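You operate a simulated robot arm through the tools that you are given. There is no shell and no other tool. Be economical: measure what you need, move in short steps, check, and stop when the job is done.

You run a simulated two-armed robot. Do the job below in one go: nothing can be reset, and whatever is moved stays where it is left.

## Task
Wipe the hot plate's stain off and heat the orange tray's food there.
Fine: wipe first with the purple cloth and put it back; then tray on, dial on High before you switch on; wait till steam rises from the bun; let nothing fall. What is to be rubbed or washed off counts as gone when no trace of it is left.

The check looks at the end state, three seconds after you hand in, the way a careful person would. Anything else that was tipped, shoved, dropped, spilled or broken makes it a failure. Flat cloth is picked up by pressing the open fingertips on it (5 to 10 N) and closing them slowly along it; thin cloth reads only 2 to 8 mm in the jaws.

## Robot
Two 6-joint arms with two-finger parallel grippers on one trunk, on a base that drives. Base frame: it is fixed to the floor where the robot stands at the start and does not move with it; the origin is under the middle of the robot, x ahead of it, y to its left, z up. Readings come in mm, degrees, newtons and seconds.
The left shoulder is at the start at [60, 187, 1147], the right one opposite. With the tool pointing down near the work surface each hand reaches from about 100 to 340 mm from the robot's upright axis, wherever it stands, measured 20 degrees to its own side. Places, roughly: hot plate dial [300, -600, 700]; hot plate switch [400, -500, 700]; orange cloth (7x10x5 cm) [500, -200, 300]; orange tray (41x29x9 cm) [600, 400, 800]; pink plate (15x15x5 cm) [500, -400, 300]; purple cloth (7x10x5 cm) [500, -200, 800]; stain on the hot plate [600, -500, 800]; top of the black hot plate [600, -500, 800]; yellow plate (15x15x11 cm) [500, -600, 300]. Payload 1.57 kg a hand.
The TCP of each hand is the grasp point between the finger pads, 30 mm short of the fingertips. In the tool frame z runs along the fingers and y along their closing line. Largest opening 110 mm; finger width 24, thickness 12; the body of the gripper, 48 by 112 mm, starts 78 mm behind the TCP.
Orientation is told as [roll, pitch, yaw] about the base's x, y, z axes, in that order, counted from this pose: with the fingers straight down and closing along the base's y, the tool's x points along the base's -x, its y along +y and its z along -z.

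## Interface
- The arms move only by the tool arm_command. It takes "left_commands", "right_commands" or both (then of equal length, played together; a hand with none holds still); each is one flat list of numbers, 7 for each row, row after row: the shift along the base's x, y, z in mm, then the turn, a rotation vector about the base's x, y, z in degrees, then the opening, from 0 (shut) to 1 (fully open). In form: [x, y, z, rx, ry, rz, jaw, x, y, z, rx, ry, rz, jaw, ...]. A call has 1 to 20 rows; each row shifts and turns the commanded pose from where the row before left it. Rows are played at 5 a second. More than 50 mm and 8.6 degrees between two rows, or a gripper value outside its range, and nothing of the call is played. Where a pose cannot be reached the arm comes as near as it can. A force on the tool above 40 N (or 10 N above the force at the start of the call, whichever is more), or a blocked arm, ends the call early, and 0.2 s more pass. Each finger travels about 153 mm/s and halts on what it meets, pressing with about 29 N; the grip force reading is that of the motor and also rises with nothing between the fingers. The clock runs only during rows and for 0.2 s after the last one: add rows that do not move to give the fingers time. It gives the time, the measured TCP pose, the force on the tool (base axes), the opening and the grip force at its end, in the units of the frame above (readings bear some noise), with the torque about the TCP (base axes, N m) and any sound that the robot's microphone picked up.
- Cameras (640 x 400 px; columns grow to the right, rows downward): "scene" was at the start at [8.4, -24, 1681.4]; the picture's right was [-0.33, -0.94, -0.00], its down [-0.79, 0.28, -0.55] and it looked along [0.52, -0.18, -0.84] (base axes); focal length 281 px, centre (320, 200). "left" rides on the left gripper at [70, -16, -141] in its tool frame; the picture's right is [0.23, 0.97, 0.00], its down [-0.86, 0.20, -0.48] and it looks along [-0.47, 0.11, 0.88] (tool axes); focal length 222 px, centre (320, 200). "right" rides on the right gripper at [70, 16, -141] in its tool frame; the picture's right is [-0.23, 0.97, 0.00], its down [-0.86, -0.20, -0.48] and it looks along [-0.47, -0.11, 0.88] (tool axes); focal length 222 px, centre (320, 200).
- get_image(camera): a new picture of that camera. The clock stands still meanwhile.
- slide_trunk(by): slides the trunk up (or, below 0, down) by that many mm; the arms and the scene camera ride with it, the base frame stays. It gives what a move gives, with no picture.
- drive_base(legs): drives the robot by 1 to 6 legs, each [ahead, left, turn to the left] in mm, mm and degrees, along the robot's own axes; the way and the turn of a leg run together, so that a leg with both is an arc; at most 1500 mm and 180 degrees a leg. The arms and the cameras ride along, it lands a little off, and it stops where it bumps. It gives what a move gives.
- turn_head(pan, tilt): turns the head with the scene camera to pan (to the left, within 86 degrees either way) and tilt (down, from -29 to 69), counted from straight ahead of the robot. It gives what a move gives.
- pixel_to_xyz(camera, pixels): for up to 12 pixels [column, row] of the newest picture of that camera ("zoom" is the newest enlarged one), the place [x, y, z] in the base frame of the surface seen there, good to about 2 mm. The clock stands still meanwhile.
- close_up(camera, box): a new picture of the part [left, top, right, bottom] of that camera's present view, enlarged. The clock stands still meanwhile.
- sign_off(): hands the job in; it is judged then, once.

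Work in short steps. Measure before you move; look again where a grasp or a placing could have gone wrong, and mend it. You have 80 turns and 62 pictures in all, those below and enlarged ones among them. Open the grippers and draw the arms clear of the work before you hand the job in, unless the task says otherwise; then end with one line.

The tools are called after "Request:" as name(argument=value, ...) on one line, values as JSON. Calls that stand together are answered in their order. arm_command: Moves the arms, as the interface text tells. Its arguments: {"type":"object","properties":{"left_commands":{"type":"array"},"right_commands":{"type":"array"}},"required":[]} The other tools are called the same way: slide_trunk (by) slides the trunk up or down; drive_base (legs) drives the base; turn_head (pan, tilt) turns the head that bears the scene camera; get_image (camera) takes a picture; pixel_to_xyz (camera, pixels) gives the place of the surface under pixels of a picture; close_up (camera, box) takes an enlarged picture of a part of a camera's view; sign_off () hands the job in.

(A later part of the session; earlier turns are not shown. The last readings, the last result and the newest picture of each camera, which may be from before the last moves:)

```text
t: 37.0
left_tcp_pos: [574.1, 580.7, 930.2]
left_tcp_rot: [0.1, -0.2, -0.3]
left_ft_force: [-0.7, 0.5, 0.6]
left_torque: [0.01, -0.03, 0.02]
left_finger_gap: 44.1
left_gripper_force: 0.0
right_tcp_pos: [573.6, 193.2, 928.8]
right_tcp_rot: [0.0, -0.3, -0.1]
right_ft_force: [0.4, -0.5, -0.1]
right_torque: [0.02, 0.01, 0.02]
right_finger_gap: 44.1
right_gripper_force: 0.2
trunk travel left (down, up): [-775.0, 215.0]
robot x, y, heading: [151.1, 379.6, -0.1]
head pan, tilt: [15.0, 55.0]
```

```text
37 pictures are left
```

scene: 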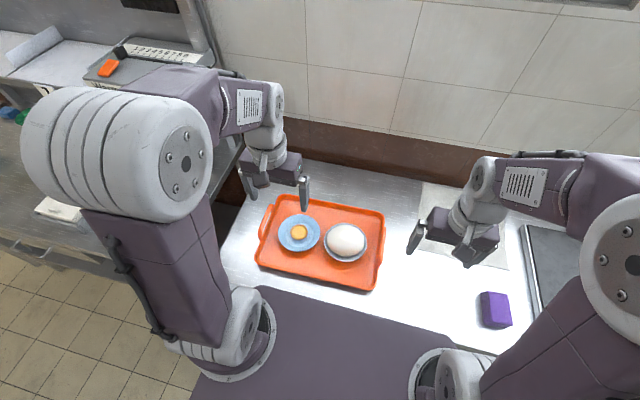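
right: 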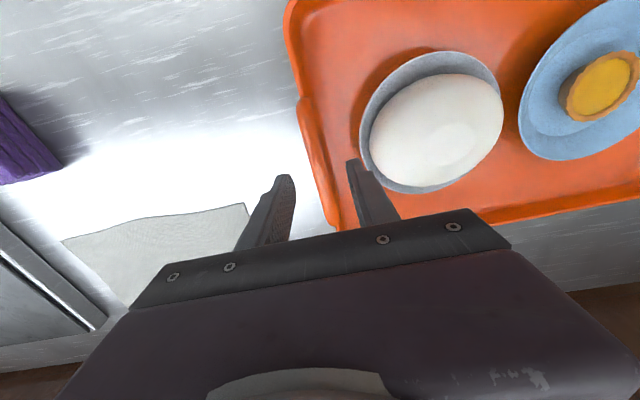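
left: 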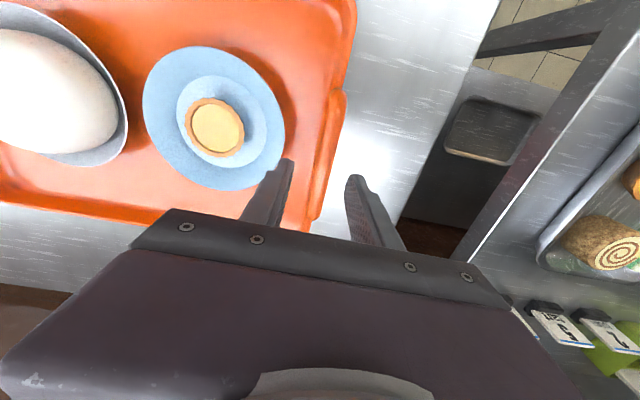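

I check the clearances: bowl rim at (361,145) in the right view, blue plate rim at (283,140) in the left, and the handle bars.

Request:
pixel_to_xyz(camera="right", pixels=[[361, 145], [370, 170], [385, 185], [304, 110], [315, 160], [328, 215], [440, 130]])

Request:
pixel_to_xyz(camera="left", pixels=[[284, 125], [280, 150], [270, 165], [342, 110], [330, 160], [316, 210], [215, 130]])

```text
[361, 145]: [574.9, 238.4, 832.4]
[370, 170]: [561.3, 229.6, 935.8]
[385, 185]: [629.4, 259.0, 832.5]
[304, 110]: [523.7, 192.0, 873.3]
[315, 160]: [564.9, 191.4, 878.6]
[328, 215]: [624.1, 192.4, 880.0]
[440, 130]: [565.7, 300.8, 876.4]
```

```text
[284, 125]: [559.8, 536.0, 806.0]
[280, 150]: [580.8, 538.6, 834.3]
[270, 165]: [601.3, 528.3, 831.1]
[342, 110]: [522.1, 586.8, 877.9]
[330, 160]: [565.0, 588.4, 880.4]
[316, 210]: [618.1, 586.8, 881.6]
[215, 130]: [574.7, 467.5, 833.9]
```

Clearances are fine (tips stay at z≈843, above the rims at 834). I lower both to z≈873 and close on the bars.

Request:
arm_command(left_commands=[0, 3, -20, 0, 0, 0, 0.4, 0, 0, -20, 0, 0, 0, 0.4, 0, 0, -17, 0, 0, 0, 0.4, 0, 0, 0, 0, 0, 0, 0.3, 0, 0, 0, 0, 0, 0, 0.2, 0, 0, 0, 0, 0, 0, 0.1, 0, 0, 0, 0, 0, 0, 0, 0, 0, 0, 0, 0, 0, 0], right_commands=[0, -0.5, -20, 0, 0, 0, 0.4, 0, 0, -20, 0, 0, 0, 0.4, 0, 0, -16, 0, 0, 0, 0.4, 0, 0, 0, 0, 0, 0, 0.3, 0, 0, 0, 0, 0, 0, 0.2, 0, 0, 0, 0, 0, 0, 0.1, 0, 0, 0, 0, 0, 0, 0, 0, 0, 0, 0, 0, 0, 0])

```text
t: 38.8
left_tcp_pos: [575.7, 585.3, 872.5]
left_tcp_rot: [0.0, 0.0, -0.1]
left_ft_force: [2.1, -0.6, 0.2]
left_torque: [0.0, -0.06, 0.74]
left_finger_gap: 14.7
left_gripper_force: 29.0
right_tcp_pos: [574.4, 193.6, 873.4]
right_tcp_rot: [0.0, -0.2, -0.1]
right_ft_force: [-2.6, 1.3, 0.7]
right_torque: [0.03, -0.37, 0.76]
right_finger_gap: 14.6
right_gripper_force: 28.9
trunk travel left (down, up): [-775.0, 215.0]
robot x, y, heading: [152.5, 386.2, -0.0]
head pan, tilt: [15.0, 55.0]
```

Both bars are gripped (14.6 mm, 29 N). I lift both hands together gently, 40 mm first.

Request:
arm_command(left_commands=[0, 0, 4, 0, 0, 0, 0, 0, 0, 8, 0, 0, 0, 0, 0, 0, 10, 0, 0, 0, 0, 0, 0, 10, 0, 0, 0, 0, 0, 0, 8, 0, 0, 0, 0, 0, 0, 0, 0, 0, 0, 0], right_commands=[0, 0, 4, 0, 0, 0, 0, 0, 0, 8, 0, 0, 0, 0, 0, 0, 10, 0, 0, 0, 0, 0, 0, 10, 0, 0, 0, 0, 0, 0, 8, 0, 0, 0, 0, 0, 0, 0, 0, 0, 0, 0])

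Request:
get_image(camera="scene")

```text
t: 40.2
left_tcp_pos: [575.9, 586.2, 914.1]
left_tcp_rot: [0.1, 0.1, -0.2]
left_ft_force: [3.1, 6.5, -4.1]
left_torque: [0.02, -0.38, 0.72]
left_finger_gap: 14.9
left_gripper_force: 29.1
right_tcp_pos: [574.6, 194.0, 912.9]
right_tcp_rot: [0.0, -0.1, -0.1]
right_ft_force: [-3.8, -6.3, -4.5]
right_torque: [-0.01, 0.37, 0.72]
right_finger_gap: 14.9
right_gripper_force: 28.9
trunk travel left (down, up): [-775.0, 215.0]
robot x, y, heading: [150.8, 382.2, -0.5]
head pan, tilt: [15.0, 55.0]
```

```text
36 pictures are left
```

scene: 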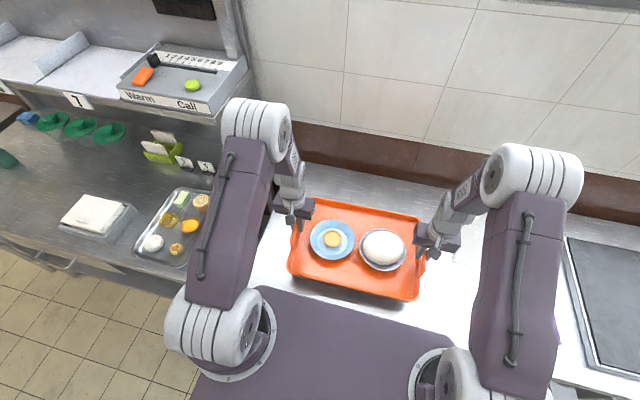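

Tray is level and held (about 9 N in all). I lift 80 mm more and drive right 500 mm.

Request:
arm_command(left_commands=[0, 0, 8, 0, 0, 0, 0, 0, 0, 12, 0, 0, 0, 0, 0, 0, 15, 0, 0, 0, 0, 0, 0, 15, 0, 0, 0, 0, 0, 0, 15, 0, 0, 0, 0, 0, 0, 10, 0, 0, 0, 0, 0, 0, 5, 0, 0, 0, 0, 0, 0, 0, 0, 0, 0, 0], right_commands=[0, 0, 8, 0, 0, 0, 0, 0, 0, 12, 0, 0, 0, 0, 0, 0, 15, 0, 0, 0, 0, 0, 0, 15, 0, 0, 0, 0, 0, 0, 15, 0, 0, 0, 0, 0, 0, 10, 0, 0, 0, 0, 0, 0, 5, 0, 0, 0, 0, 0, 0, 0, 0, 0, 0, 0])

Request:
drive_base(legs=[[0, -500, 0]])

Request:
turn_head(pan=-30, tilt=50)

Request:
get_image(camera="scene")

```text
t: 42.0
left_tcp_pos: [574.8, 584.8, 993.5]
left_tcp_rot: [-0.1, 0.0, -0.3]
left_ft_force: [3.3, 20.3, -4.2]
left_torque: [-0.03, 0.12, 0.71]
left_finger_gap: 15.0
left_gripper_force: 29.4
right_tcp_pos: [574.0, 193.1, 993.6]
right_tcp_rot: [0.0, -0.2, 0.0]
right_ft_force: [-3.6, -20.4, -5.5]
right_torque: [0.07, -0.08, 0.66]
right_finger_gap: 14.9
right_gripper_force: 28.6
trunk travel left (down, up): [-775.0, 215.0]
robot x, y, heading: [150.8, 385.2, -0.4]
head pan, tilt: [15.0, 55.0]
```

```text
t: 44.9
left_tcp_pos: [573.4, 88.9, 993.8]
left_tcp_rot: [-0.1, 0.1, -0.1]
left_ft_force: [3.8, 28.6, -4.5]
left_torque: [-0.04, -0.02, 0.7]
left_finger_gap: 14.9
left_gripper_force: 29.2
right_tcp_pos: [574.4, -301.7, 993.5]
right_tcp_rot: [-0.1, -0.2, 0.0]
right_ft_force: [-2.5, -28.0, -4.9]
right_torque: [0.0, 0.03, 0.68]
right_finger_gap: 14.9
right_gripper_force: 29.0
trunk travel left (down, up): [-775.0, 215.0]
robot x, y, heading: [151.7, -119.1, -0.0]
head pan, tilt: [15.0, 55.0]
```

```text
t: 46.0
left_tcp_pos: [573.2, 89.4, 992.3]
left_tcp_rot: [0.0, 0.0, -0.1]
left_ft_force: [3.3, 3.7, -5.0]
left_torque: [0.02, -0.43, 0.72]
left_finger_gap: 14.7
left_gripper_force: 28.9
right_tcp_pos: [573.6, -303.5, 993.4]
right_tcp_rot: [0.0, -0.2, 0.1]
right_ft_force: [-3.5, -4.2, -4.9]
right_torque: [-0.05, 0.51, 0.72]
right_finger_gap: 14.9
right_gripper_force: 28.5
trunk travel left (down, up): [-775.0, 215.0]
robot x, y, heading: [151.2, -114.5, -0.0]
head pan, tilt: [-30.0, 50.0]
```

```text
35 pictures are left
```

scene: 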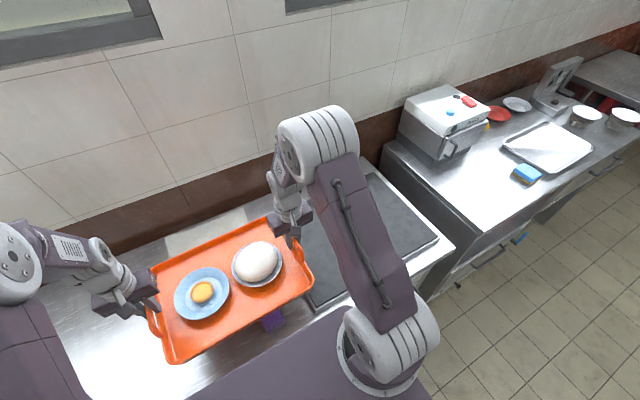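

The food sits well. I measure the box on the right (410,110)…(455,160), the right counter edge and the hot plate corners, to know the clearance for the right hand at y≈-720.

Request:
pixel_to_xyz(camera="scene", pixels=[[402, 125], [408, 100], [440, 150], [450, 135], [437, 165], [385, 150], [430, 200], [375, 172], [437, 238], [450, 250], [315, 305], [400, 225]])

```text
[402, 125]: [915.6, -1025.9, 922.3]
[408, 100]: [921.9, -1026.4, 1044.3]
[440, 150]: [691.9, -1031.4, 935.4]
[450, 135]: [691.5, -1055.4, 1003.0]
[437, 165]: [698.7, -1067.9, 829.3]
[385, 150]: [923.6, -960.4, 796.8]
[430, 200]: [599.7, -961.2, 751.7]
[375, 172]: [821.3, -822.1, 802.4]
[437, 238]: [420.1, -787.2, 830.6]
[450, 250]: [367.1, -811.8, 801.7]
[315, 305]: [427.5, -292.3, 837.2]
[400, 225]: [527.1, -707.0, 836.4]
```

The box is at y<-1025, far enough. Hot plate spans y −290…−787, x 425…785, so I drive right 431 mm to centre the tray at y≈−538.

Request:
drive_base(legs=[[0, -431, 0]])

Request:
arm_command(left_commands=[5, 0, 0, 0, 0, 0, 0, 8, 0, 0, 0, 0, 0, 0, 7, 0, 0, 0, 0, 0, 0, 5, 0, 0, 0, 0, 0, 0, 0, 0, 0, 0, 0, 0, 0], right_commands=[5, 0, 0, 0, 0, 0, 0, 8, 0, 0, 0, 0, 0, 0, 7, 0, 0, 0, 0, 0, 0, 5, 0, 0, 0, 0, 0, 0, 0, 0, 0, 0, 0, 0, 0])

Request:
get_image(camera="scene")

```text
t: 48.6
left_tcp_pos: [572.9, -338.1, 992.1]
left_tcp_rot: [-0.1, 0.1, -0.5]
left_ft_force: [4.2, 7.9, -4.2]
left_torque: [-0.02, 0.21, 0.71]
left_finger_gap: 14.8
left_gripper_force: 29.4
right_tcp_pos: [571.4, -730.7, 993.9]
right_tcp_rot: [-0.2, -0.2, -0.3]
right_ft_force: [-5.1, -8.2, -4.8]
right_torque: [0.02, -0.18, 0.68]
right_finger_gap: 15.0
right_gripper_force: 29.1
trunk travel left (down, up): [-775.0, 215.0]
robot x, y, heading: [149.5, -537.9, -0.5]
head pan, tilt: [-30.0, 50.0]
```

```text
t: 49.8
left_tcp_pos: [598.2, -339.4, 993.2]
left_tcp_rot: [0.0, -0.1, -0.5]
left_ft_force: [3.9, -10.8, -4.4]
left_torque: [-0.01, -0.54, 0.74]
left_finger_gap: 14.7
left_gripper_force: 29.3
right_tcp_pos: [594.4, -731.6, 994.5]
right_tcp_rot: [0.0, 0.0, -0.4]
right_ft_force: [-3.4, 11.3, -4.1]
right_torque: [-0.09, 0.51, 0.75]
right_finger_gap: 14.3
right_gripper_force: 28.8
trunk travel left (down, up): [-775.0, 215.0]
robot x, y, heading: [150.8, -540.4, -0.3]
head pan, tilt: [-30.0, 50.0]
```

```text
34 pictures are left
```

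scene: 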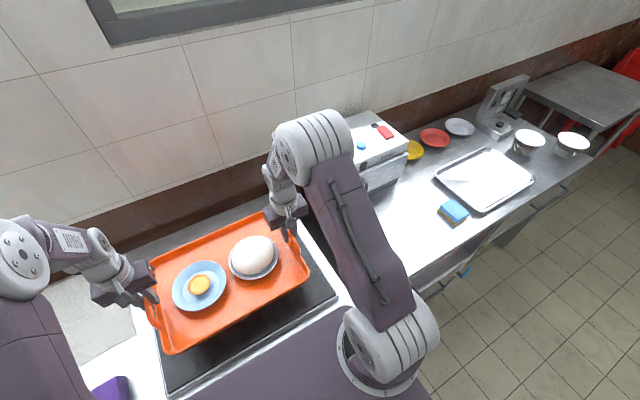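

The tray is centred over the plate. Contact is expected at TCP z≈908, so I lower both to ≈912.

Request:
arm_command(left_commands=[0, 0, -8, 0, 0, 0, 0, 0, 0, -13, 0, 0, 0, 0, 0, 0, -15, 0, 0, 0, 0, 0, 0, -15, 0, 0, 0, 0, 0, 0, -15, 0, 0, 0, 0, 0, 0, -10, 0, 0, 0, 0, 0, 0, -5, 0, 0, 0, 0, 0, 0, 0, 0, 0, 0, 0], right_commands=[0, 0, -8, 0, 0, 0, 0, 0, 0, -13, 0, 0, 0, 0, 0, 0, -15, 0, 0, 0, 0, 0, 0, -15, 0, 0, 0, 0, 0, 0, -15, 0, 0, 0, 0, 0, 0, -10, 0, 0, 0, 0, 0, 0, -5, 0, 0, 0, 0, 0, 0, 0, 0, 0, 0, 0])

Request:
arm_command(left_commands=[0, 0, -1, 0, 0, 0, 0, 0, 0, -1, 0, 0, 0, 0, 0, 0, -1, 0, 0, 0, 0, 0, 0, 0, 0, 0, 0, 0], right_commands=[0, 0, -1, 0, 0, 0, 0, 0, 0, -1, 0, 0, 0, 0, 0, 0, -1, 0, 0, 0, 0, 0, 0, 0, 0, 0, 0, 0])

```text
t: 51.6
left_tcp_pos: [598.1, -339.4, 912.4]
left_tcp_rot: [0.0, 0.1, -0.4]
left_ft_force: [3.7, -0.7, -4.6]
left_torque: [0.02, 0.27, 0.68]
left_finger_gap: 14.9
left_gripper_force: 29.2
right_tcp_pos: [595.2, -730.6, 912.9]
right_tcp_rot: [0.1, -0.2, -0.4]
right_ft_force: [-3.5, 0.9, -5.6]
right_torque: [0.02, -0.27, 0.73]
right_finger_gap: 14.9
right_gripper_force: 28.2
trunk travel left (down, up): [-775.0, 215.0]
robot x, y, heading: [151.0, -540.5, -0.6]
head pan, tilt: [-30.0, 50.0]
```

```text
t: 52.6
left_tcp_pos: [598.8, -339.2, 909.8]
left_tcp_rot: [0.0, 0.1, -0.5]
left_ft_force: [3.7, -2.7, -4.3]
left_torque: [0.01, 0.12, 0.72]
left_finger_gap: 14.6
left_gripper_force: 29.0
right_tcp_pos: [594.7, -731.1, 909.2]
right_tcp_rot: [0.0, -0.1, -0.4]
right_ft_force: [-3.1, 2.8, -5.0]
right_torque: [-0.04, -0.06, 0.68]
right_finger_gap: 15.0
right_gripper_force: 29.1
trunk travel left (down, up): [-775.0, 215.0]
robot x, y, heading: [149.2, -543.6, -0.3]
head pan, tilt: [-30.0, 50.0]
```

Not yet touching (vertical load unchanged); three more 0.8 mm steps.

Request:
arm_command(left_commands=[0, 0, -0.8, 0, 0, 0, 0, 0, 0, -0.8, 0, 0, 0, 0, 0, 0, -0.5, 0, 0, 0, 0, 0, 0, 0, 0, 0, 0, 0], right_commands=[0, 0, -0.8, 0, 0, 0, 0, 0, 0, -0.8, 0, 0, 0, 0, 0, 0, -0.5, 0, 0, 0, 0, 0, 0, 0, 0, 0, 0, 0])

```text
t: 53.6
left_tcp_pos: [597.2, -339.1, 909.3]
left_tcp_rot: [0.0, -0.2, -0.4]
left_ft_force: [7.1, 9.3, 13.1]
left_torque: [-0.01, 0.58, 0.72]
left_finger_gap: 14.6
left_gripper_force: 28.5
right_tcp_pos: [595.0, -731.4, 908.8]
right_tcp_rot: [0.0, -0.4, -0.4]
right_ft_force: [-0.3, -7.0, 3.4]
right_torque: [-0.06, 0.87, 0.7]
right_finger_gap: 14.6
right_gripper_force: 28.8
trunk travel left (down, up): [-775.0, 215.0]
robot x, y, heading: [151.1, -541.1, -0.5]
head pan, tilt: [-30.0, 50.0]
```

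The tray rests on the plate (upward forces). I open both to 40 % and rise straight up.

Request:
arm_command(left_commands=[0, 0, 0, 0, 0, 0, 0.15, 0, 0, 0, 0, 0, 0, 0.25, 0, 0, 0, 0, 0, 0, 0.4, 0, 0, 0, 0, 0, 0, 0.4, 0, 0, 15, 0, 0, 0, 0.4, 0, 0, 25, 0, 0, 0, 0.4, 0, 0, 40, 0, 0, 0, 0.4, 0, 0, 40, 0, 0, 0, 0.4, 0, 0, 40, 0, 0, 0, 0.4, 0, 0, 0, 0, 0, 0, 0.4], right_commands=[0, 0, 0, 0, 0, 0, 0.15, 0, 0, 0, 0, 0, 0, 0.25, 0, 0, 0, 0, 0, 0, 0.4, 0, 0, 0, 0, 0, 0, 0.4, 0, 0, 15, 0, 0, 0, 0.4, 0, 0, 25, 0, 0, 0, 0.4, 0, 0, 40, 0, 0, 0, 0.4, 0, 0, 40, 0, 0, 0, 0.4, 0, 0, 40, 0, 0, 0, 0.4, 0, 0, 0, 0, 0, 0, 0.4])

Request:
get_image(camera="scene")

```text
t: 55.8
left_tcp_pos: [600.9, -339.4, 1067.1]
left_tcp_rot: [0.1, 0.0, -0.5]
left_ft_force: [0.8, -0.9, 0.0]
left_torque: [-0.02, 0.02, -0.01]
left_finger_gap: 44.3
left_gripper_force: 0.1
right_tcp_pos: [597.2, -732.0, 1066.9]
right_tcp_rot: [0.0, -0.2, -0.4]
right_ft_force: [0.0, -0.6, 0.4]
right_torque: [0.01, 0.02, 0.02]
right_finger_gap: 44.1
right_gripper_force: 0.0
trunk travel left (down, up): [-775.0, 215.0]
robot x, y, heading: [150.0, -541.2, -0.7]
head pan, tilt: [-30.0, 50.0]
```

```text
33 pictures are left
```

scene: 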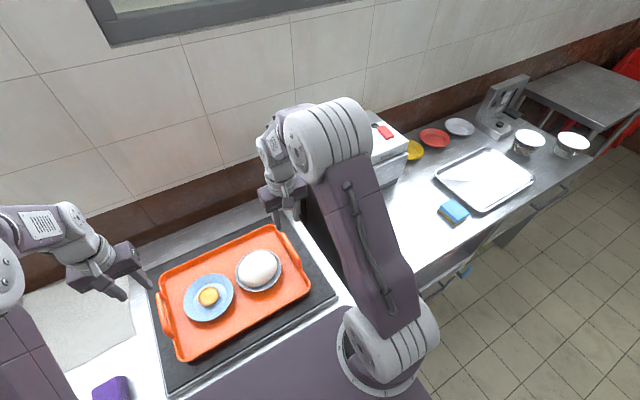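

The tray stands on the plate with food upright. Now I back off 350 mm (and 105 left) so the right arm can face the front panel with a horizontal tool.

Request:
drive_base(legs=[[-350, 105, 0.5]])

Request:
turn_head(pan=-12, tilt=50)

Request:
get_image(camera="scene")

```text
t: 58.2
left_tcp_pos: [247.0, -227.4, 1066.3]
left_tcp_rot: [-0.1, 0.1, 0.2]
left_ft_force: [-0.5, 0.3, 0.6]
left_torque: [0.0, 0.02, 0.0]
left_finger_gap: 44.1
left_gripper_force: 0.0
right_tcp_pos: [247.0, -621.0, 1066.0]
right_tcp_rot: [-0.1, -0.2, 0.1]
right_ft_force: [-0.8, -0.1, 0.6]
right_torque: [0.02, 0.04, -0.01]
right_finger_gap: 44.0
right_gripper_force: 0.1
trunk travel left (down, up): [-775.0, 215.0]
robot x, y, heading: [-203.6, -431.5, 0.0]
head pan, tilt: [-30.0, 50.0]
```

```text
t: 59.0
left_tcp_pos: [246.2, -227.9, 1066.0]
left_tcp_rot: [0.0, 0.0, 0.1]
left_ft_force: [0.0, 0.5, 0.5]
left_torque: [0.02, -0.01, 0.0]
left_finger_gap: 43.7
left_gripper_force: 0.0
right_tcp_pos: [247.9, -620.6, 1067.3]
right_tcp_rot: [0.0, -0.3, 0.1]
right_ft_force: [0.3, 0.6, 1.2]
right_torque: [0.01, -0.02, 0.03]
right_finger_gap: 44.1
right_gripper_force: 0.0
trunk travel left (down, up): [-775.0, 215.0]
robot x, y, heading: [-198.6, -432.7, -0.0]
head pan, tilt: [-12.0, 50.0]
```

```text
32 pictures are left
```

scene: 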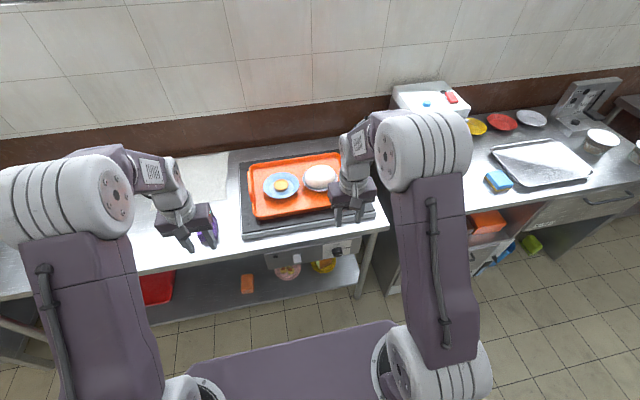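

The panel is now visible at about (310,252): switch near (297,257), dial near (337,250). I zoom in and measure.

Request:
close_up(camera="scene", box=[250, 220, 378, 300])

```text
5.00 times, centred on (314, 260) of scene
```

zoom: 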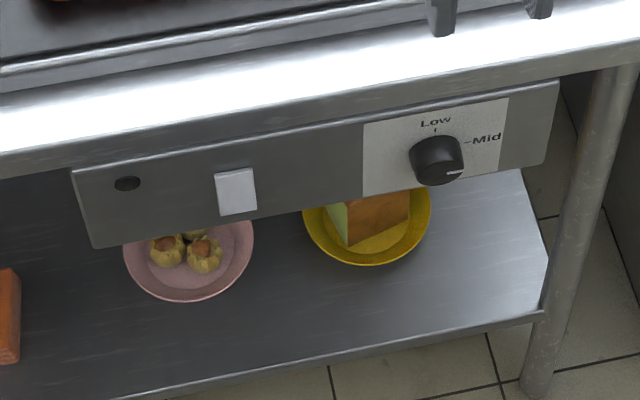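

The dial shows "Low" at top and "Mid" at right; "High" is likely further clockwise, hidden. I measure the knob, switch and panel.

Request:
pixel_to_xyz(camera="zoom", pixels=[[437, 165], [432, 140], [455, 172], [425, 180], [462, 150], [385, 150], [385, 190], [235, 178], [235, 208], [222, 195], [254, 190], [530, 120]])

```text
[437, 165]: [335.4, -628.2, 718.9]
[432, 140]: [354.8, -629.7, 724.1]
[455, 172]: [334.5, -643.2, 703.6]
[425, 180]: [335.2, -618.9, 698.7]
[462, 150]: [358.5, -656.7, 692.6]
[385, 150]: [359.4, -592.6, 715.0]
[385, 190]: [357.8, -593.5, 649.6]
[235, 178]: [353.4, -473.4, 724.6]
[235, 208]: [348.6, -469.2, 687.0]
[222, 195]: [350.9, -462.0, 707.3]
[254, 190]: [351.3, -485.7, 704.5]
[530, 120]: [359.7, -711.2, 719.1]
```

Knob face is at x≈335, centre about (y −628, z 712), ≈40 mm wide; the switch is at (350, −473, 706). I rotate the right tool to point forward (about y by −90°) at its present height.

Request:
arm_command(right_commands=[0, 0, 0, 0, -8, 0, 0.6, 0, 0, 0, 0, -8, 0, 0.6, 0, 0, 0, 0, -8, 0, 0.6, 0, 0, 0, 0, -8, 0, 0.6, 0, 0, 0, 0, -8, 0, 0.6, 0, 0, 0, 0, -8, 0, 0.6, 0, 0, 0, 0, -8, 0, 0.6, 0, 0, 0, 0, -8, 0, 0.6, 0, 0, 0, 0, -8, 0, 0.6, 0, 0, 0, 0, -8, 0, 0.6, 0, 0, 0, 0, -8, 0, 0.6, 0, 0, 0, 0, -1.7, 0, 0.6, 0, 0, 0, 0, 0, 0, 0.6])

```text
t: 61.8
left_tcp_pos: [246.8, -227.2, 1066.7]
left_tcp_rot: [0.1, 0.0, 0.1]
left_ft_force: [-0.4, -0.1, 0.5]
left_torque: [-0.02, -0.01, 0.02]
left_finger_gap: 44.2
left_gripper_force: 0.1
right_tcp_pos: [301.4, -619.8, 1342.2]
right_tcp_rot: [-23.4, -89.4, 23.4]
right_ft_force: [0.6, 0.2, 0.4]
right_torque: [-0.02, -0.02, -0.02]
right_finger_gap: 66.2
right_gripper_force: 0.1
right hand out of reach, approached as far as the arm can: row 6, 7, 8, 9, 10, 11, 12
trunk travel left (down, up): [-775.0, 215.0]
robot x, y, heading: [-200.4, -430.9, -0.1]
head pan, tilt: [-12.0, 50.0]
```

The tool points forward now but sits at z≈1342 (the arm's geometry). I slide the trunk down 450 mm, well clear of the counter edge (tips at x≈331), and look.

Request:
slide_trunk(by=-450)

Request:
get_image(camera="scene")

```text
refused: -450 is not a number from -400 to 400
```

```text
30 pictures are left
```

scene: 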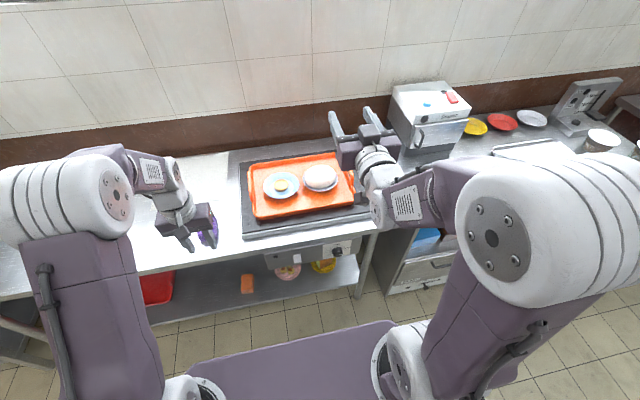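

The right tool points forward as wanted. I slide the trunk down 400 mm.

Request:
slide_trunk(by=-400)

Request:
arm_command(right_commands=[0, 0, 0, 0, 0, 0, 0.6])

Request:
get_image(camera="scene")

```text
t: 65.6
left_tcp_pos: [247.0, -227.3, 667.3]
left_tcp_rot: [0.0, 0.0, 0.0]
left_ft_force: [-0.1, -0.8, 0.2]
left_torque: [0.03, 0.01, 0.01]
left_finger_gap: 44.1
left_gripper_force: 0.2
right_tcp_pos: [301.6, -620.0, 942.0]
right_tcp_rot: [-22.4, -89.3, 22.2]
right_ft_force: [0.2, -0.3, -0.9]
right_torque: [0.0, 0.01, 0.02]
right_finger_gap: 66.2
right_gripper_force: 0.0
trunk travel left (down, up): [-375.0, 615.0]
robot x, y, heading: [-201.1, -432.2, 0.2]
head pan, tilt: [-12.0, 50.0]
```

```text
t: 66.0
left_tcp_pos: [247.0, -226.6, 664.8]
left_tcp_rot: [0.0, 0.0, 0.2]
left_ft_force: [0.7, -0.1, 0.4]
left_torque: [0.02, -0.02, 0.0]
left_finger_gap: 43.8
left_gripper_force: 0.1
right_tcp_pos: [299.2, -620.4, 942.4]
right_tcp_rot: [-22.2, -89.3, 22.1]
right_ft_force: [0.6, -1.0, 0.4]
right_torque: [0.01, -0.04, 0.0]
right_finger_gap: 65.9
right_gripper_force: 0.0
trunk travel left (down, up): [-375.0, 615.0]
robot x, y, heading: [-202.6, -435.3, 0.1]
head pan, tilt: [-12.0, 50.0]
```

```text
29 pictures are left
```

scene: 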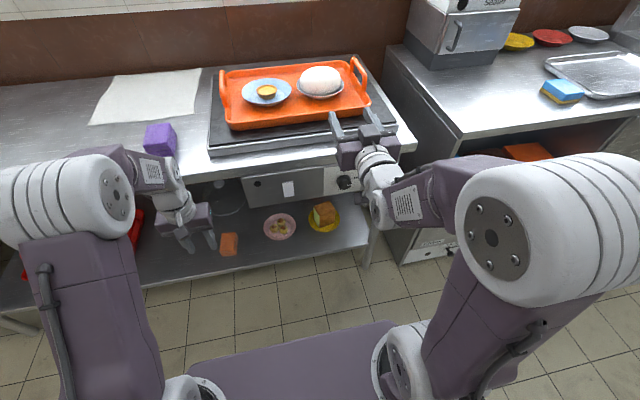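

Right hand must go down 230 mm more. I back the base 40 mm for margin, then slide the trunk −230.

Request:
drive_base(legs=[[-40, 0, 0]])

Request:
slide_trunk(by=-230)

Request:
get_image(camera="right")

Request:
close_up(camera="scene", box=[200, 80, 456, 240])

```text
t: 66.9
left_tcp_pos: [205.2, -228.2, 666.8]
left_tcp_rot: [0.0, -0.1, 0.0]
left_ft_force: [0.1, -0.4, 0.6]
left_torque: [0.0, 0.0, 0.02]
left_finger_gap: 44.1
left_gripper_force: 0.3
right_tcp_pos: [257.2, -620.0, 942.8]
right_tcp_rot: [-26.0, -89.4, 25.9]
right_ft_force: [0.2, 0.1, 0.5]
right_torque: [0.02, -0.02, 0.02]
right_finger_gap: 65.8
right_gripper_force: 0.1
trunk travel left (down, up): [-375.0, 615.0]
robot x, y, heading: [-238.9, -433.4, 0.1]
head pan, tilt: [-12.0, 50.0]
```

```text
t: 69.3
left_tcp_pos: [206.7, -226.0, 436.6]
left_tcp_rot: [-0.1, 0.0, 0.0]
left_ft_force: [0.4, 0.0, -0.4]
left_torque: [-0.02, 0.02, 0.0]
left_finger_gap: 44.0
left_gripper_force: 0.1
right_tcp_pos: [259.7, -620.7, 711.5]
right_tcp_rot: [-22.6, -89.3, 22.4]
right_ft_force: [0.9, -0.1, 0.1]
right_torque: [-0.02, -0.02, 0.03]
right_finger_gap: 66.1
right_gripper_force: 0.0
trunk travel left (down, up): [-145.0, 845.0]
robot x, y, heading: [-237.5, -434.7, 0.4]
head pan, tilt: [-12.0, 50.0]
```

```text
28 pictures are left
```

right: 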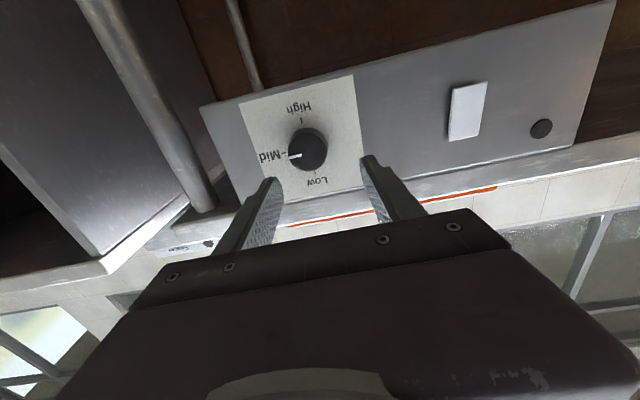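

```text
2.50 times, centred on (328, 160) of scene
```

zoom: 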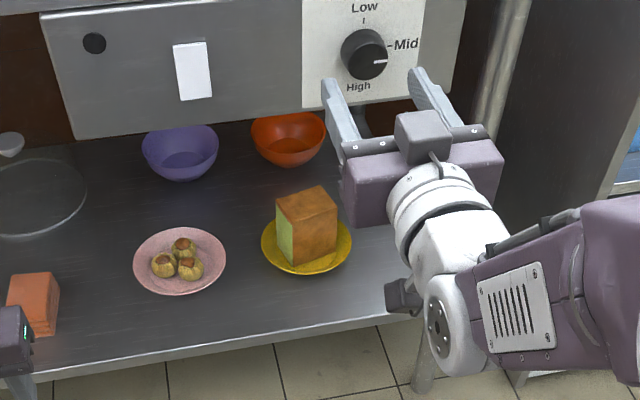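

Upside-down right view: the knob points to "Mid", and "High" is at its lower side (6 o'clock seen from the front): a quarter turn clockwise. I zoom and measure the knob.

Request:
close_up(camera="right", box=[240, 90, 368, 190])

Request:
pixel_to_xyz(camera="right", pixels=[[307, 150], [290, 155], [300, 155], [290, 145], [326, 150], [303, 170], [302, 121], [318, 171], [282, 156], [470, 110], [468, 90], [465, 132]])

```text
4.00 times, centred on (304, 140) of right
```

zoom: 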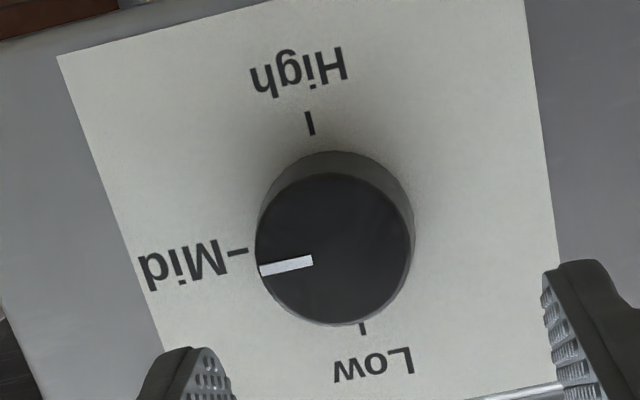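

```text
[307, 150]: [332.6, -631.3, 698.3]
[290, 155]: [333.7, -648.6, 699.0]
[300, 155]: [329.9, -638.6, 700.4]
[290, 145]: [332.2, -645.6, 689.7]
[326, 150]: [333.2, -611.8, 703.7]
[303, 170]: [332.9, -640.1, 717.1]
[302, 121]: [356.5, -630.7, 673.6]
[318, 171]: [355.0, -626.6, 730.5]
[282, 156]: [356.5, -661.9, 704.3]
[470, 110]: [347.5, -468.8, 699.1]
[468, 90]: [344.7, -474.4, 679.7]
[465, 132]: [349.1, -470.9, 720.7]
```

Knob centre is about (y −630.5, z 702), 40 mm wide, face x≈333, panel x≈356. I centre on it and pre-turn the tool −45° about x, so that a +90° turn stays within the wrist's range.

Request:
arm_command(right_commands=[0, -5, -5, 0, 0, 0, 0.6, 0, -5, -5, 0, 0, 0, 0.6, 0, 0, 0, -7.5, 0, 0, 0.6, 0, 0, 0, -7.5, 0, 0, 0.6, 0, 0, 0, -7.5, 0, 0, 0.6, 0, 0, 0, -7.5, 0, 0, 0.6, 0, 0, 0, -7.5, 0, 0, 0.6, 0, 0, 0, -7.5, 0, 0, 0.6, 0, 0, 0, 0, 0, 0, 0.6])

Request:
get_image(camera="right")

```text
t: 71.3
left_tcp_pos: [206.7, -227.1, 436.6]
left_tcp_rot: [0.0, 0.0, 0.0]
left_ft_force: [0.0, 0.4, 0.1]
left_torque: [0.01, -0.02, 0.0]
left_finger_gap: 43.8
left_gripper_force: 0.2
right_tcp_pos: [259.5, -630.9, 712.0]
right_tcp_rot: [-89.0, -44.7, 88.9]
right_ft_force: [-0.1, 0.2, 0.0]
right_torque: [0.0, -0.02, 0.01]
right_finger_gap: 66.2
right_gripper_force: 0.1
right hand out of reach, approached as far as the arm can: row 2
trunk travel left (down, up): [-145.0, 845.0]
robot x, y, heading: [-237.4, -430.8, 0.3]
head pan, tilt: [-12.0, 50.0]
```

```text
25 pictures are left
```

right: 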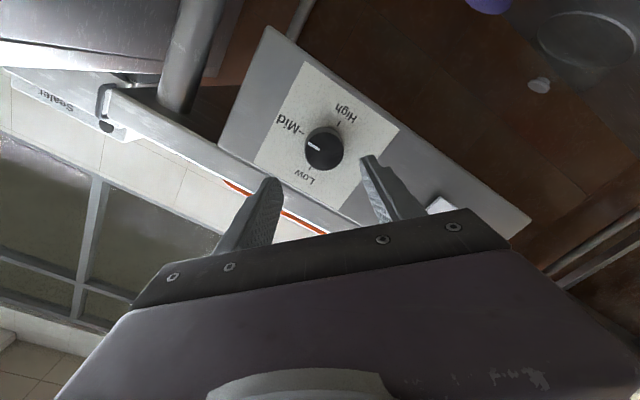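

The turn worked but z stays at 712 (the arm's limit), so I lower the trunk 10 mm.

Request:
slide_trunk(by=-10)

Request:
arm_command(right_commands=[8, 0, 0, 0, 0, 0, 0.6, 8, 0, 0, 0, 0, 0, 0.6, 0, 0, 0, 0, 0, 0, 0.6])

```text
t: 71.9
left_tcp_pos: [206.4, -227.7, 427.2]
left_tcp_rot: [0.0, 0.0, 0.0]
left_ft_force: [0.1, -0.4, 0.3]
left_torque: [0.0, 0.01, 0.01]
left_finger_gap: 44.0
left_gripper_force: 0.0
right_tcp_pos: [259.2, -629.8, 701.1]
right_tcp_rot: [-89.0, -44.7, 88.7]
right_ft_force: [-0.1, -0.2, -0.1]
right_torque: [0.0, 0.0, 0.01]
right_finger_gap: 66.0
right_gripper_force: 0.1
trunk travel left (down, up): [-135.0, 855.0]
robot x, y, heading: [-242.6, -434.3, 0.2]
head pan, tilt: [-12.0, 50.0]
```

```text
t: 72.7
left_tcp_pos: [206.9, -228.9, 426.6]
left_tcp_rot: [0.0, 0.0, -0.1]
left_ft_force: [0.0, -0.2, 0.1]
left_torque: [-0.02, -0.02, -0.03]
left_finger_gap: 43.9
left_gripper_force: 0.1
right_tcp_pos: [276.6, -631.1, 701.1]
right_tcp_rot: [-89.0, -44.7, 88.7]
right_ft_force: [0.0, 0.5, -0.8]
right_torque: [-0.01, 0.01, -0.01]
right_finger_gap: 66.2
right_gripper_force: 0.0
trunk travel left (down, up): [-135.0, 855.0]
robot x, y, heading: [-238.3, -433.6, 0.1]
head pan, tilt: [-12.0, 50.0]
```

Aligned at (277, −631, 701). I advance 43 mm to straddle the knob and close.

Request:
arm_command(right_commands=[12, 0, 0, 0, 0, 0, 0.6, 12, 0, 0.5, 0, 0, 0, 0.6, 12, 0, 0, 0, 0, 0, 0.6, 7, 0, 0, 0, 0, 0, 0.6, 0, 0, 0, 0, 0, 0, 0.5, 0, 0, 0, 0, 0, 0, 0.42, 0, 0, 0, 0, 0, 0, 0.34, 0, 0, 0, 0, 0, 0, 0.28, 0, 0, 0, 0, 0, 0, 0.28])

Request:
get_image(camera="right")

```text
t: 74.7
left_tcp_pos: [206.4, -227.7, 427.2]
left_tcp_rot: [-0.1, 0.0, 0.0]
left_ft_force: [0.6, 0.2, 0.8]
left_torque: [-0.01, 0.0, 0.04]
left_finger_gap: 43.8
left_gripper_force: 0.1
right_tcp_pos: [317.2, -632.2, 701.5]
right_tcp_rot: [-89.1, -44.7, 88.8]
right_ft_force: [4.8, -2.6, 3.7]
right_torque: [0.0, 0.07, -0.25]
right_finger_gap: 40.3
right_gripper_force: 44.7
trunk travel left (down, up): [-135.0, 855.0]
robot x, y, heading: [-239.1, -431.4, 0.2]
head pan, tilt: [-12.0, 50.0]
```

```text
24 pictures are left
```

right: 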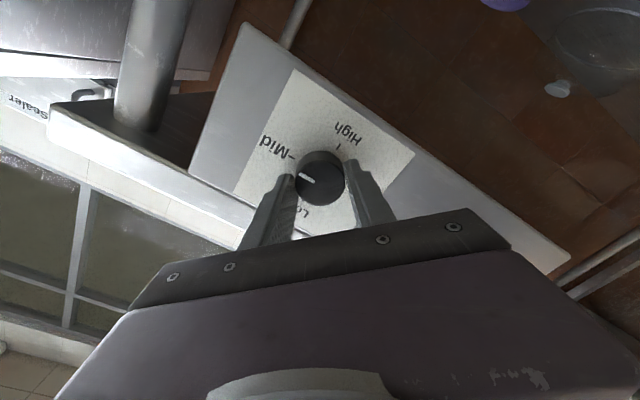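

Knob gripped (40 mm). I turn +45° about x first and check the direction.

Request:
arm_command(right_commands=[0, 0, 0, 7.5, 0, 0, 0.25, 0, 0, 0, 7.5, 0, 0, 0.25, 0, 0, 0, 7.5, 0, 0, 0.25, 0, 0, 0, 7.5, 0, 0, 0.25, 0, 0, 0, 7.5, 0, 0, 0.25, 0, 0, 0, 7.5, 0, 0, 0.25, 0, 0, 0, 0, 0, 0, 0.25])

Request:
close_up(camera="right", box=[240, 100, 400, 220])

```text
t: 76.3
left_tcp_pos: [207.0, -226.9, 426.4]
left_tcp_rot: [0.1, -0.1, 0.0]
left_ft_force: [-0.3, -0.3, -0.9]
left_torque: [-0.02, 0.0, 0.02]
left_finger_gap: 44.4
left_gripper_force: 0.1
right_tcp_pos: [318.5, -632.0, 701.9]
right_tcp_rot: [-3.3, -89.1, 3.5]
right_ft_force: [-7.5, -10.2, -1.0]
right_torque: [0.02, 0.17, -0.48]
right_finger_gap: 40.4
right_gripper_force: 45.5
trunk travel left (down, up): [-135.0, 855.0]
robot x, y, heading: [-243.0, -433.7, 0.3]
head pan, tilt: [-12.0, 50.0]
```

```text
3.33 times, centred on (320, 160) of right
```

zoom: 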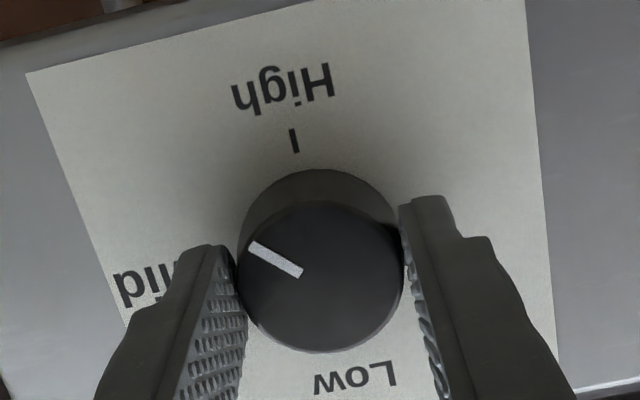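

The pointer moved halfway toward High. I turn another 45°.

Request:
arm_command(right_commands=[0, 0, 0, 7.5, 0, 0, 0.25, 0, 0, 0, 7.5, 0, 0, 0.25, 0, 0, 0, 7.5, 0, 0, 0.25, 0, 0, 0, 7.5, 0, 0, 0.25, 0, 0, 0, 7.5, 0, 0, 0.25, 0, 0, 0, 7.5, 0, 0, 0.25, 0, 0, 0, 0, 0, 0, 0.25])

Request:
close_up(camera="right", box=[240, 100, 400, 220])

```text
t: 77.9
left_tcp_pos: [207.4, -229.5, 428.0]
left_tcp_rot: [0.1, -0.1, 0.0]
left_ft_force: [0.3, -0.5, -0.5]
left_torque: [-0.02, -0.03, -0.02]
left_finger_gap: 43.9
left_gripper_force: 0.1
right_tcp_pos: [318.2, -630.5, 701.3]
right_tcp_rot: [89.3, -45.1, -88.9]
right_ft_force: [-12.5, -10.3, -4.1]
right_torque: [0.01, 0.03, -0.39]
right_finger_gap: 40.6
right_gripper_force: 44.9
trunk travel left (down, up): [-135.0, 855.0]
robot x, y, heading: [-244.2, -432.6, -0.0]
head pan, tilt: [-12.0, 50.0]
```

```text
3.33 times, centred on (320, 160) of right
```

zoom: 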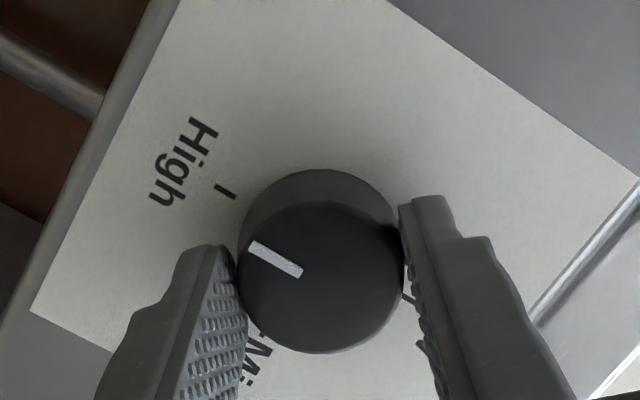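

The pointer now lies along the High tick. I open, back off 60 mm and turn level again to check.

Request:
arm_command(right_commands=[0, 0, 0, 0, 0, 0, 0.45, 0, 0, 0, 0, 0, 0, 0.6, 0, 0, 0, 0, 0, 0, 0.6, -15, 0, 0, 0, 0, 0, 0.6, -20, 0, 0, 0, 0, 0, 0.6, -20, 0, 0, 0, 0, 0, 0.6, 0, 0, 0, -8, 0, 0, 0.6, 0, 0, 0, -8, 0, 0, 0.6, 0, 0, 0, -8, 0, 0, 0.6, 0, 0, 0, -8, 0, 0, 0.6, 0, 0, 0, -8, 0, 0, 0.6, 0, 0, 0, -5, 0, 0, 0.6, 0, 0, 0, 0, 0, 0, 0.6])

Request:
get_image(camera="right")

Request:
close_up(camera="right", box=[240, 70, 400, 170])

```text
t: 80.7
left_tcp_pos: [206.3, -227.8, 426.3]
left_tcp_rot: [0.0, -0.1, 0.0]
left_ft_force: [0.8, -1.3, 0.0]
left_torque: [0.0, -0.03, 0.0]
left_finger_gap: 44.1
left_gripper_force: 0.2
right_tcp_pos: [263.6, -630.0, 702.3]
right_tcp_rot: [-21.8, -89.0, 21.8]
right_ft_force: [-0.5, -0.2, -0.1]
right_torque: [0.0, 0.0, 0.01]
right_finger_gap: 66.2
right_gripper_force: 0.2
trunk travel left (down, up): [-135.0, 855.0]
robot x, y, heading: [-244.0, -429.3, -0.1]
head pan, tilt: [-12.0, 50.0]
```

```text
21 pictures are left
```

right: 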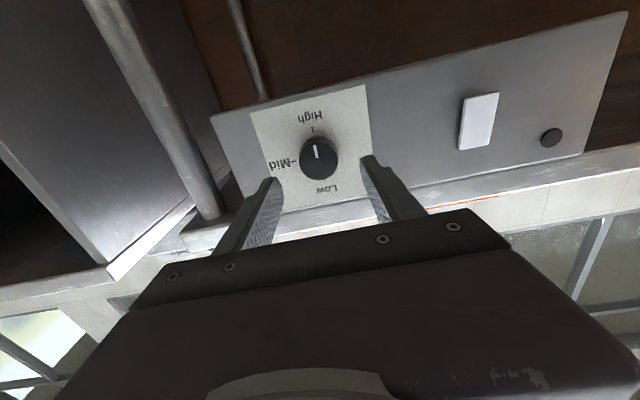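

```text
4.00 times, centred on (320, 120) of right
```

zoom: 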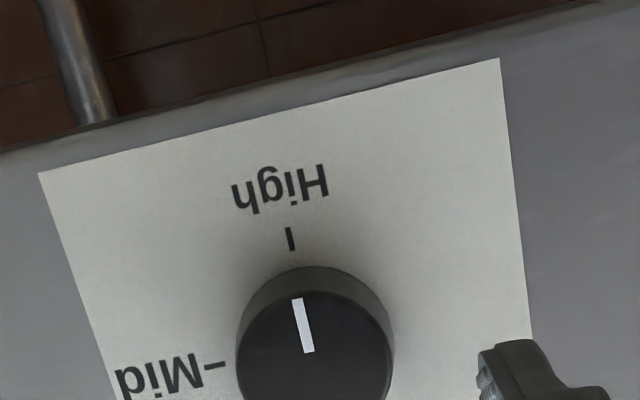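

Dial is exactly on High. The rocker's lower end sticks out (x≈346 at z 682 vs 352 at z 724), so pressing the lower end should toggle it. I shut the jaws, drive 157 mm left and lower the trunk 17 mm.

Request:
drive_base(legs=[[0, 157, 0]])

Request:
slide_trunk(by=-17)

Request:
arm_command(right_commands=[0, 0, 0, 0, 0, 0, 0.3, 0, 0, 0, 0, 0, 0, 0, 0, 0, 0, 0, 0, 0, 0])

Request:
get_image(camera="right")

```text
t: 82.1
left_tcp_pos: [207.6, -68.4, 426.5]
left_tcp_rot: [0.0, 0.0, 0.0]
left_ft_force: [-0.4, 0.1, -0.4]
left_torque: [-0.01, -0.01, -0.03]
left_finger_gap: 43.8
left_gripper_force: 0.0
right_tcp_pos: [263.5, -472.5, 701.9]
right_tcp_rot: [-16.6, -89.1, 16.7]
right_ft_force: [1.1, -0.9, 0.4]
right_torque: [0.01, -0.01, 0.03]
right_finger_gap: 65.8
right_gripper_force: 0.0
trunk travel left (down, up): [-135.0, 855.0]
robot x, y, heading: [-241.9, -274.1, 0.1]
head pan, tilt: [-12.0, 50.0]
```

```text
t: 82.7
left_tcp_pos: [207.5, -69.2, 408.5]
left_tcp_rot: [0.1, -0.1, 0.0]
left_ft_force: [0.6, 0.1, -0.4]
left_torque: [0.01, -0.02, -0.01]
left_finger_gap: 44.0
left_gripper_force: 0.1
right_tcp_pos: [263.3, -472.4, 685.6]
right_tcp_rot: [-16.5, -89.0, 16.6]
right_ft_force: [-0.8, -0.2, 0.4]
right_torque: [0.01, 0.0, -0.02]
right_finger_gap: 66.1
right_gripper_force: 0.1
trunk travel left (down, up): [-118.0, 872.0]
robot x, y, heading: [-239.9, -275.7, -0.2]
head pan, tilt: [-12.0, 50.0]
```

```text
t: 83.5
left_tcp_pos: [207.5, -70.5, 409.4]
left_tcp_rot: [0.0, -0.1, -0.1]
left_ft_force: [0.5, -0.2, -0.1]
left_torque: [-0.01, -0.07, -0.02]
left_finger_gap: 44.1
left_gripper_force: 0.0
right_tcp_pos: [263.8, -471.5, 685.4]
right_tcp_rot: [-16.4, -89.1, 16.4]
right_ft_force: [-0.2, 0.8, 0.1]
right_torque: [-0.05, 0.01, 0.02]
right_finger_gap: 0.0
right_gripper_force: 21.0
trunk travel left (down, up): [-118.0, 872.0]
robot x, y, heading: [-243.0, -274.3, 0.1]
head pan, tilt: [-12.0, 50.0]
```

```text
19 pictures are left
```

right: 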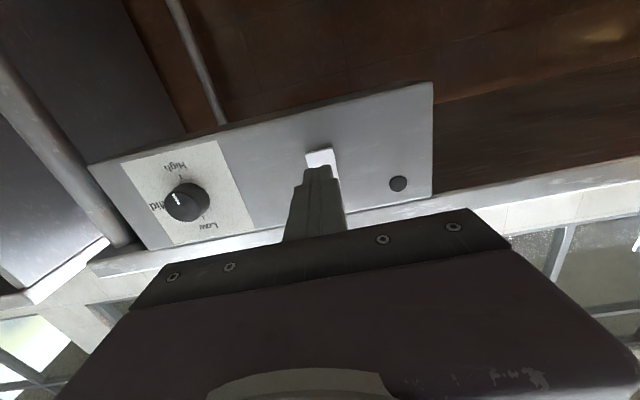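

The shut fingers point at the rocker's lower part. I advance 46 mm, then press in 2 mm steps.

Request:
arm_command(right_commands=[20, 0, 0, 0, 0, 0, 0, 20, 0, 0, 0, 0, 0, 0, 6, 0, 0, 0, 0, 0, 0, 2, 0, 0, 0, 0, 0, 0, 2, 0, 0, 0, 0, 0, 0, 2, 0, 0, 0, 0, 0, 0, 2, 0, 0, 0, 0, 0, 0, 2, 0, 0, 0, 0, 0, 0, 0, 0, 0, 0, 0, 0, 0])

Request:
get_image(camera="right")

```text
t: 85.5
left_tcp_pos: [206.3, -70.0, 409.5]
left_tcp_rot: [-0.1, -0.1, 0.0]
left_ft_force: [-0.5, -0.1, 0.2]
left_torque: [0.04, 0.0, -0.01]
left_finger_gap: 43.9
left_gripper_force: 0.0
right_tcp_pos: [318.6, -472.0, 685.1]
right_tcp_rot: [-15.9, -89.1, 16.2]
right_ft_force: [-15.7, 3.7, -3.3]
right_torque: [0.18, -0.08, 0.08]
right_finger_gap: 0.2
right_gripper_force: 20.5
trunk travel left (down, up): [-118.0, 872.0]
robot x, y, heading: [-241.1, -271.1, 0.0]
head pan, tilt: [-12.0, 50.0]
heard: click
```

```text
18 pictures are left
```

right: 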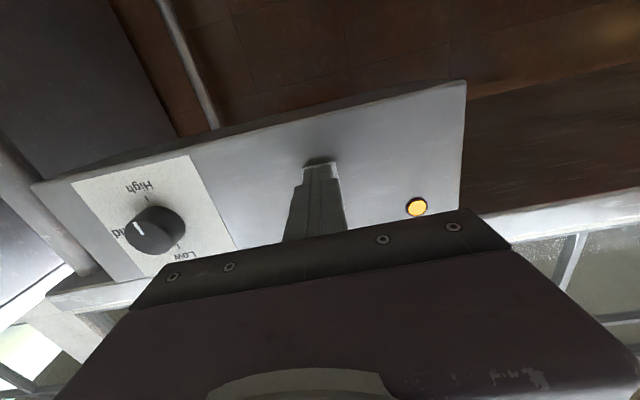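

A click and the lamp is lit. I draw the hand back and aim the head at the bun, waiting 4 s.

Request:
arm_command(right_commands=[-15, 0, 0, 0, 0, 0, 0, -20, 0, 0, 0, 0, 0, 0, -20, 0, 0, 0, 0, 0, 0, 0, 0, 0, 0, 0, 0, 0.3, 0, 0, 0, 0, 0, 0, 0.6, 0, 0, 0, 0, 0, 0, 0.6, 0, 0, 0, 0, 0, 0, 0.6, 0, 0, 0, 0, 0, 0, 0.6, 0, 0, 0, 0, 0, 0, 0.6, 0, 0, 0, 0, 0, 0, 0.6, 0, 0, 0, 0, 0, 0, 0.6, 0, 0, 0, 0, 0, 0, 0.6, 0, 0, 0, 0, 0, 0, 0.6, 0, 0, 0, 0, 0, 0, 0.6, 0, 0, 0, 0, 0, 0, 0.6, 0, 0, 0, 0, 0, 0, 0.6, 0, 0, 0, 0, 0, 0, 0.6, 0, 0, 0, 0, 0, 0, 0.6, 0, 0, 0, 0, 0, 0, 0.6])

Request:
turn_head(pan=-20, tilt=15)

Request:
get_image(camera="scene")

```text
t: 89.5
left_tcp_pos: [206.7, -69.2, 408.5]
left_tcp_rot: [-0.1, -0.1, 0.1]
left_ft_force: [-0.7, 0.1, -0.1]
left_torque: [-0.01, -0.01, 0.0]
left_finger_gap: 44.0
left_gripper_force: 0.1
right_tcp_pos: [264.5, -471.0, 685.2]
right_tcp_rot: [-16.4, -89.0, 16.3]
right_ft_force: [-0.5, -0.1, 0.5]
right_torque: [0.0, -0.01, -0.02]
right_finger_gap: 66.0
right_gripper_force: 0.0
trunk travel left (down, up): [-118.0, 872.0]
robot x, y, heading: [-243.3, -270.3, -0.1]
head pan, tilt: [-12.0, 50.0]
```

```text
t: 90.5
left_tcp_pos: [207.3, -70.1, 408.8]
left_tcp_rot: [0.0, -0.1, 0.1]
left_ft_force: [0.8, -0.4, 0.4]
left_torque: [-0.04, 0.0, -0.01]
left_finger_gap: 44.1
left_gripper_force: 0.1
right_tcp_pos: [264.2, -470.7, 685.6]
right_tcp_rot: [-16.3, -89.1, 16.5]
right_ft_force: [-1.0, -0.7, 0.1]
right_torque: [-0.03, 0.0, 0.01]
right_finger_gap: 65.9
right_gripper_force: 0.1
trunk travel left (down, up): [-118.0, 872.0]
robot x, y, heading: [-242.3, -272.5, 0.1]
head pan, tilt: [-20.0, 15.0]
```

```text
17 pictures are left
```

scene: 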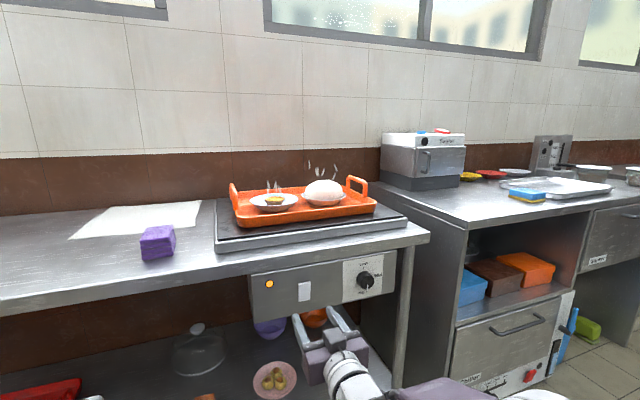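

Something like wisps already rises above bun (320,170) and tart (275,187); I zoom in to confirm.

Request:
close_up(camera="scene", box=[220, 140, 390, 250])

Request:
close_up(camera="scene", box=[230, 240, 420, 330])

```text
3.64 times, centred on (305, 195) of scene
```

zoom: 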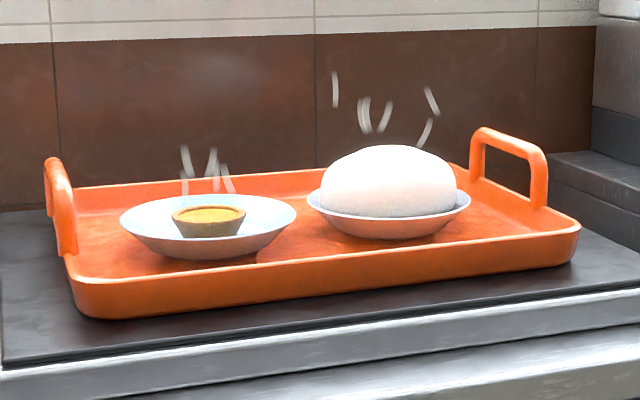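

```text
3.37 times, centred on (325, 285) of scene
```

zoom: 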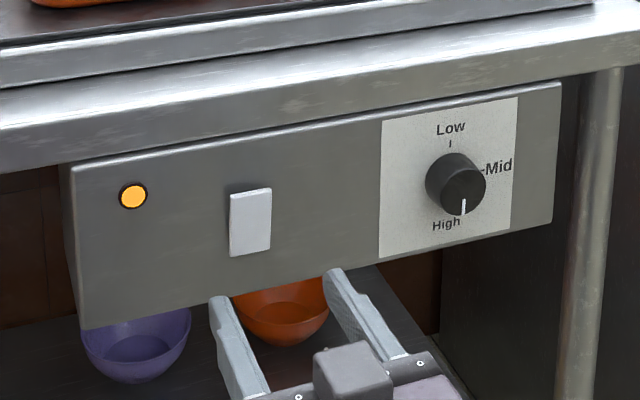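

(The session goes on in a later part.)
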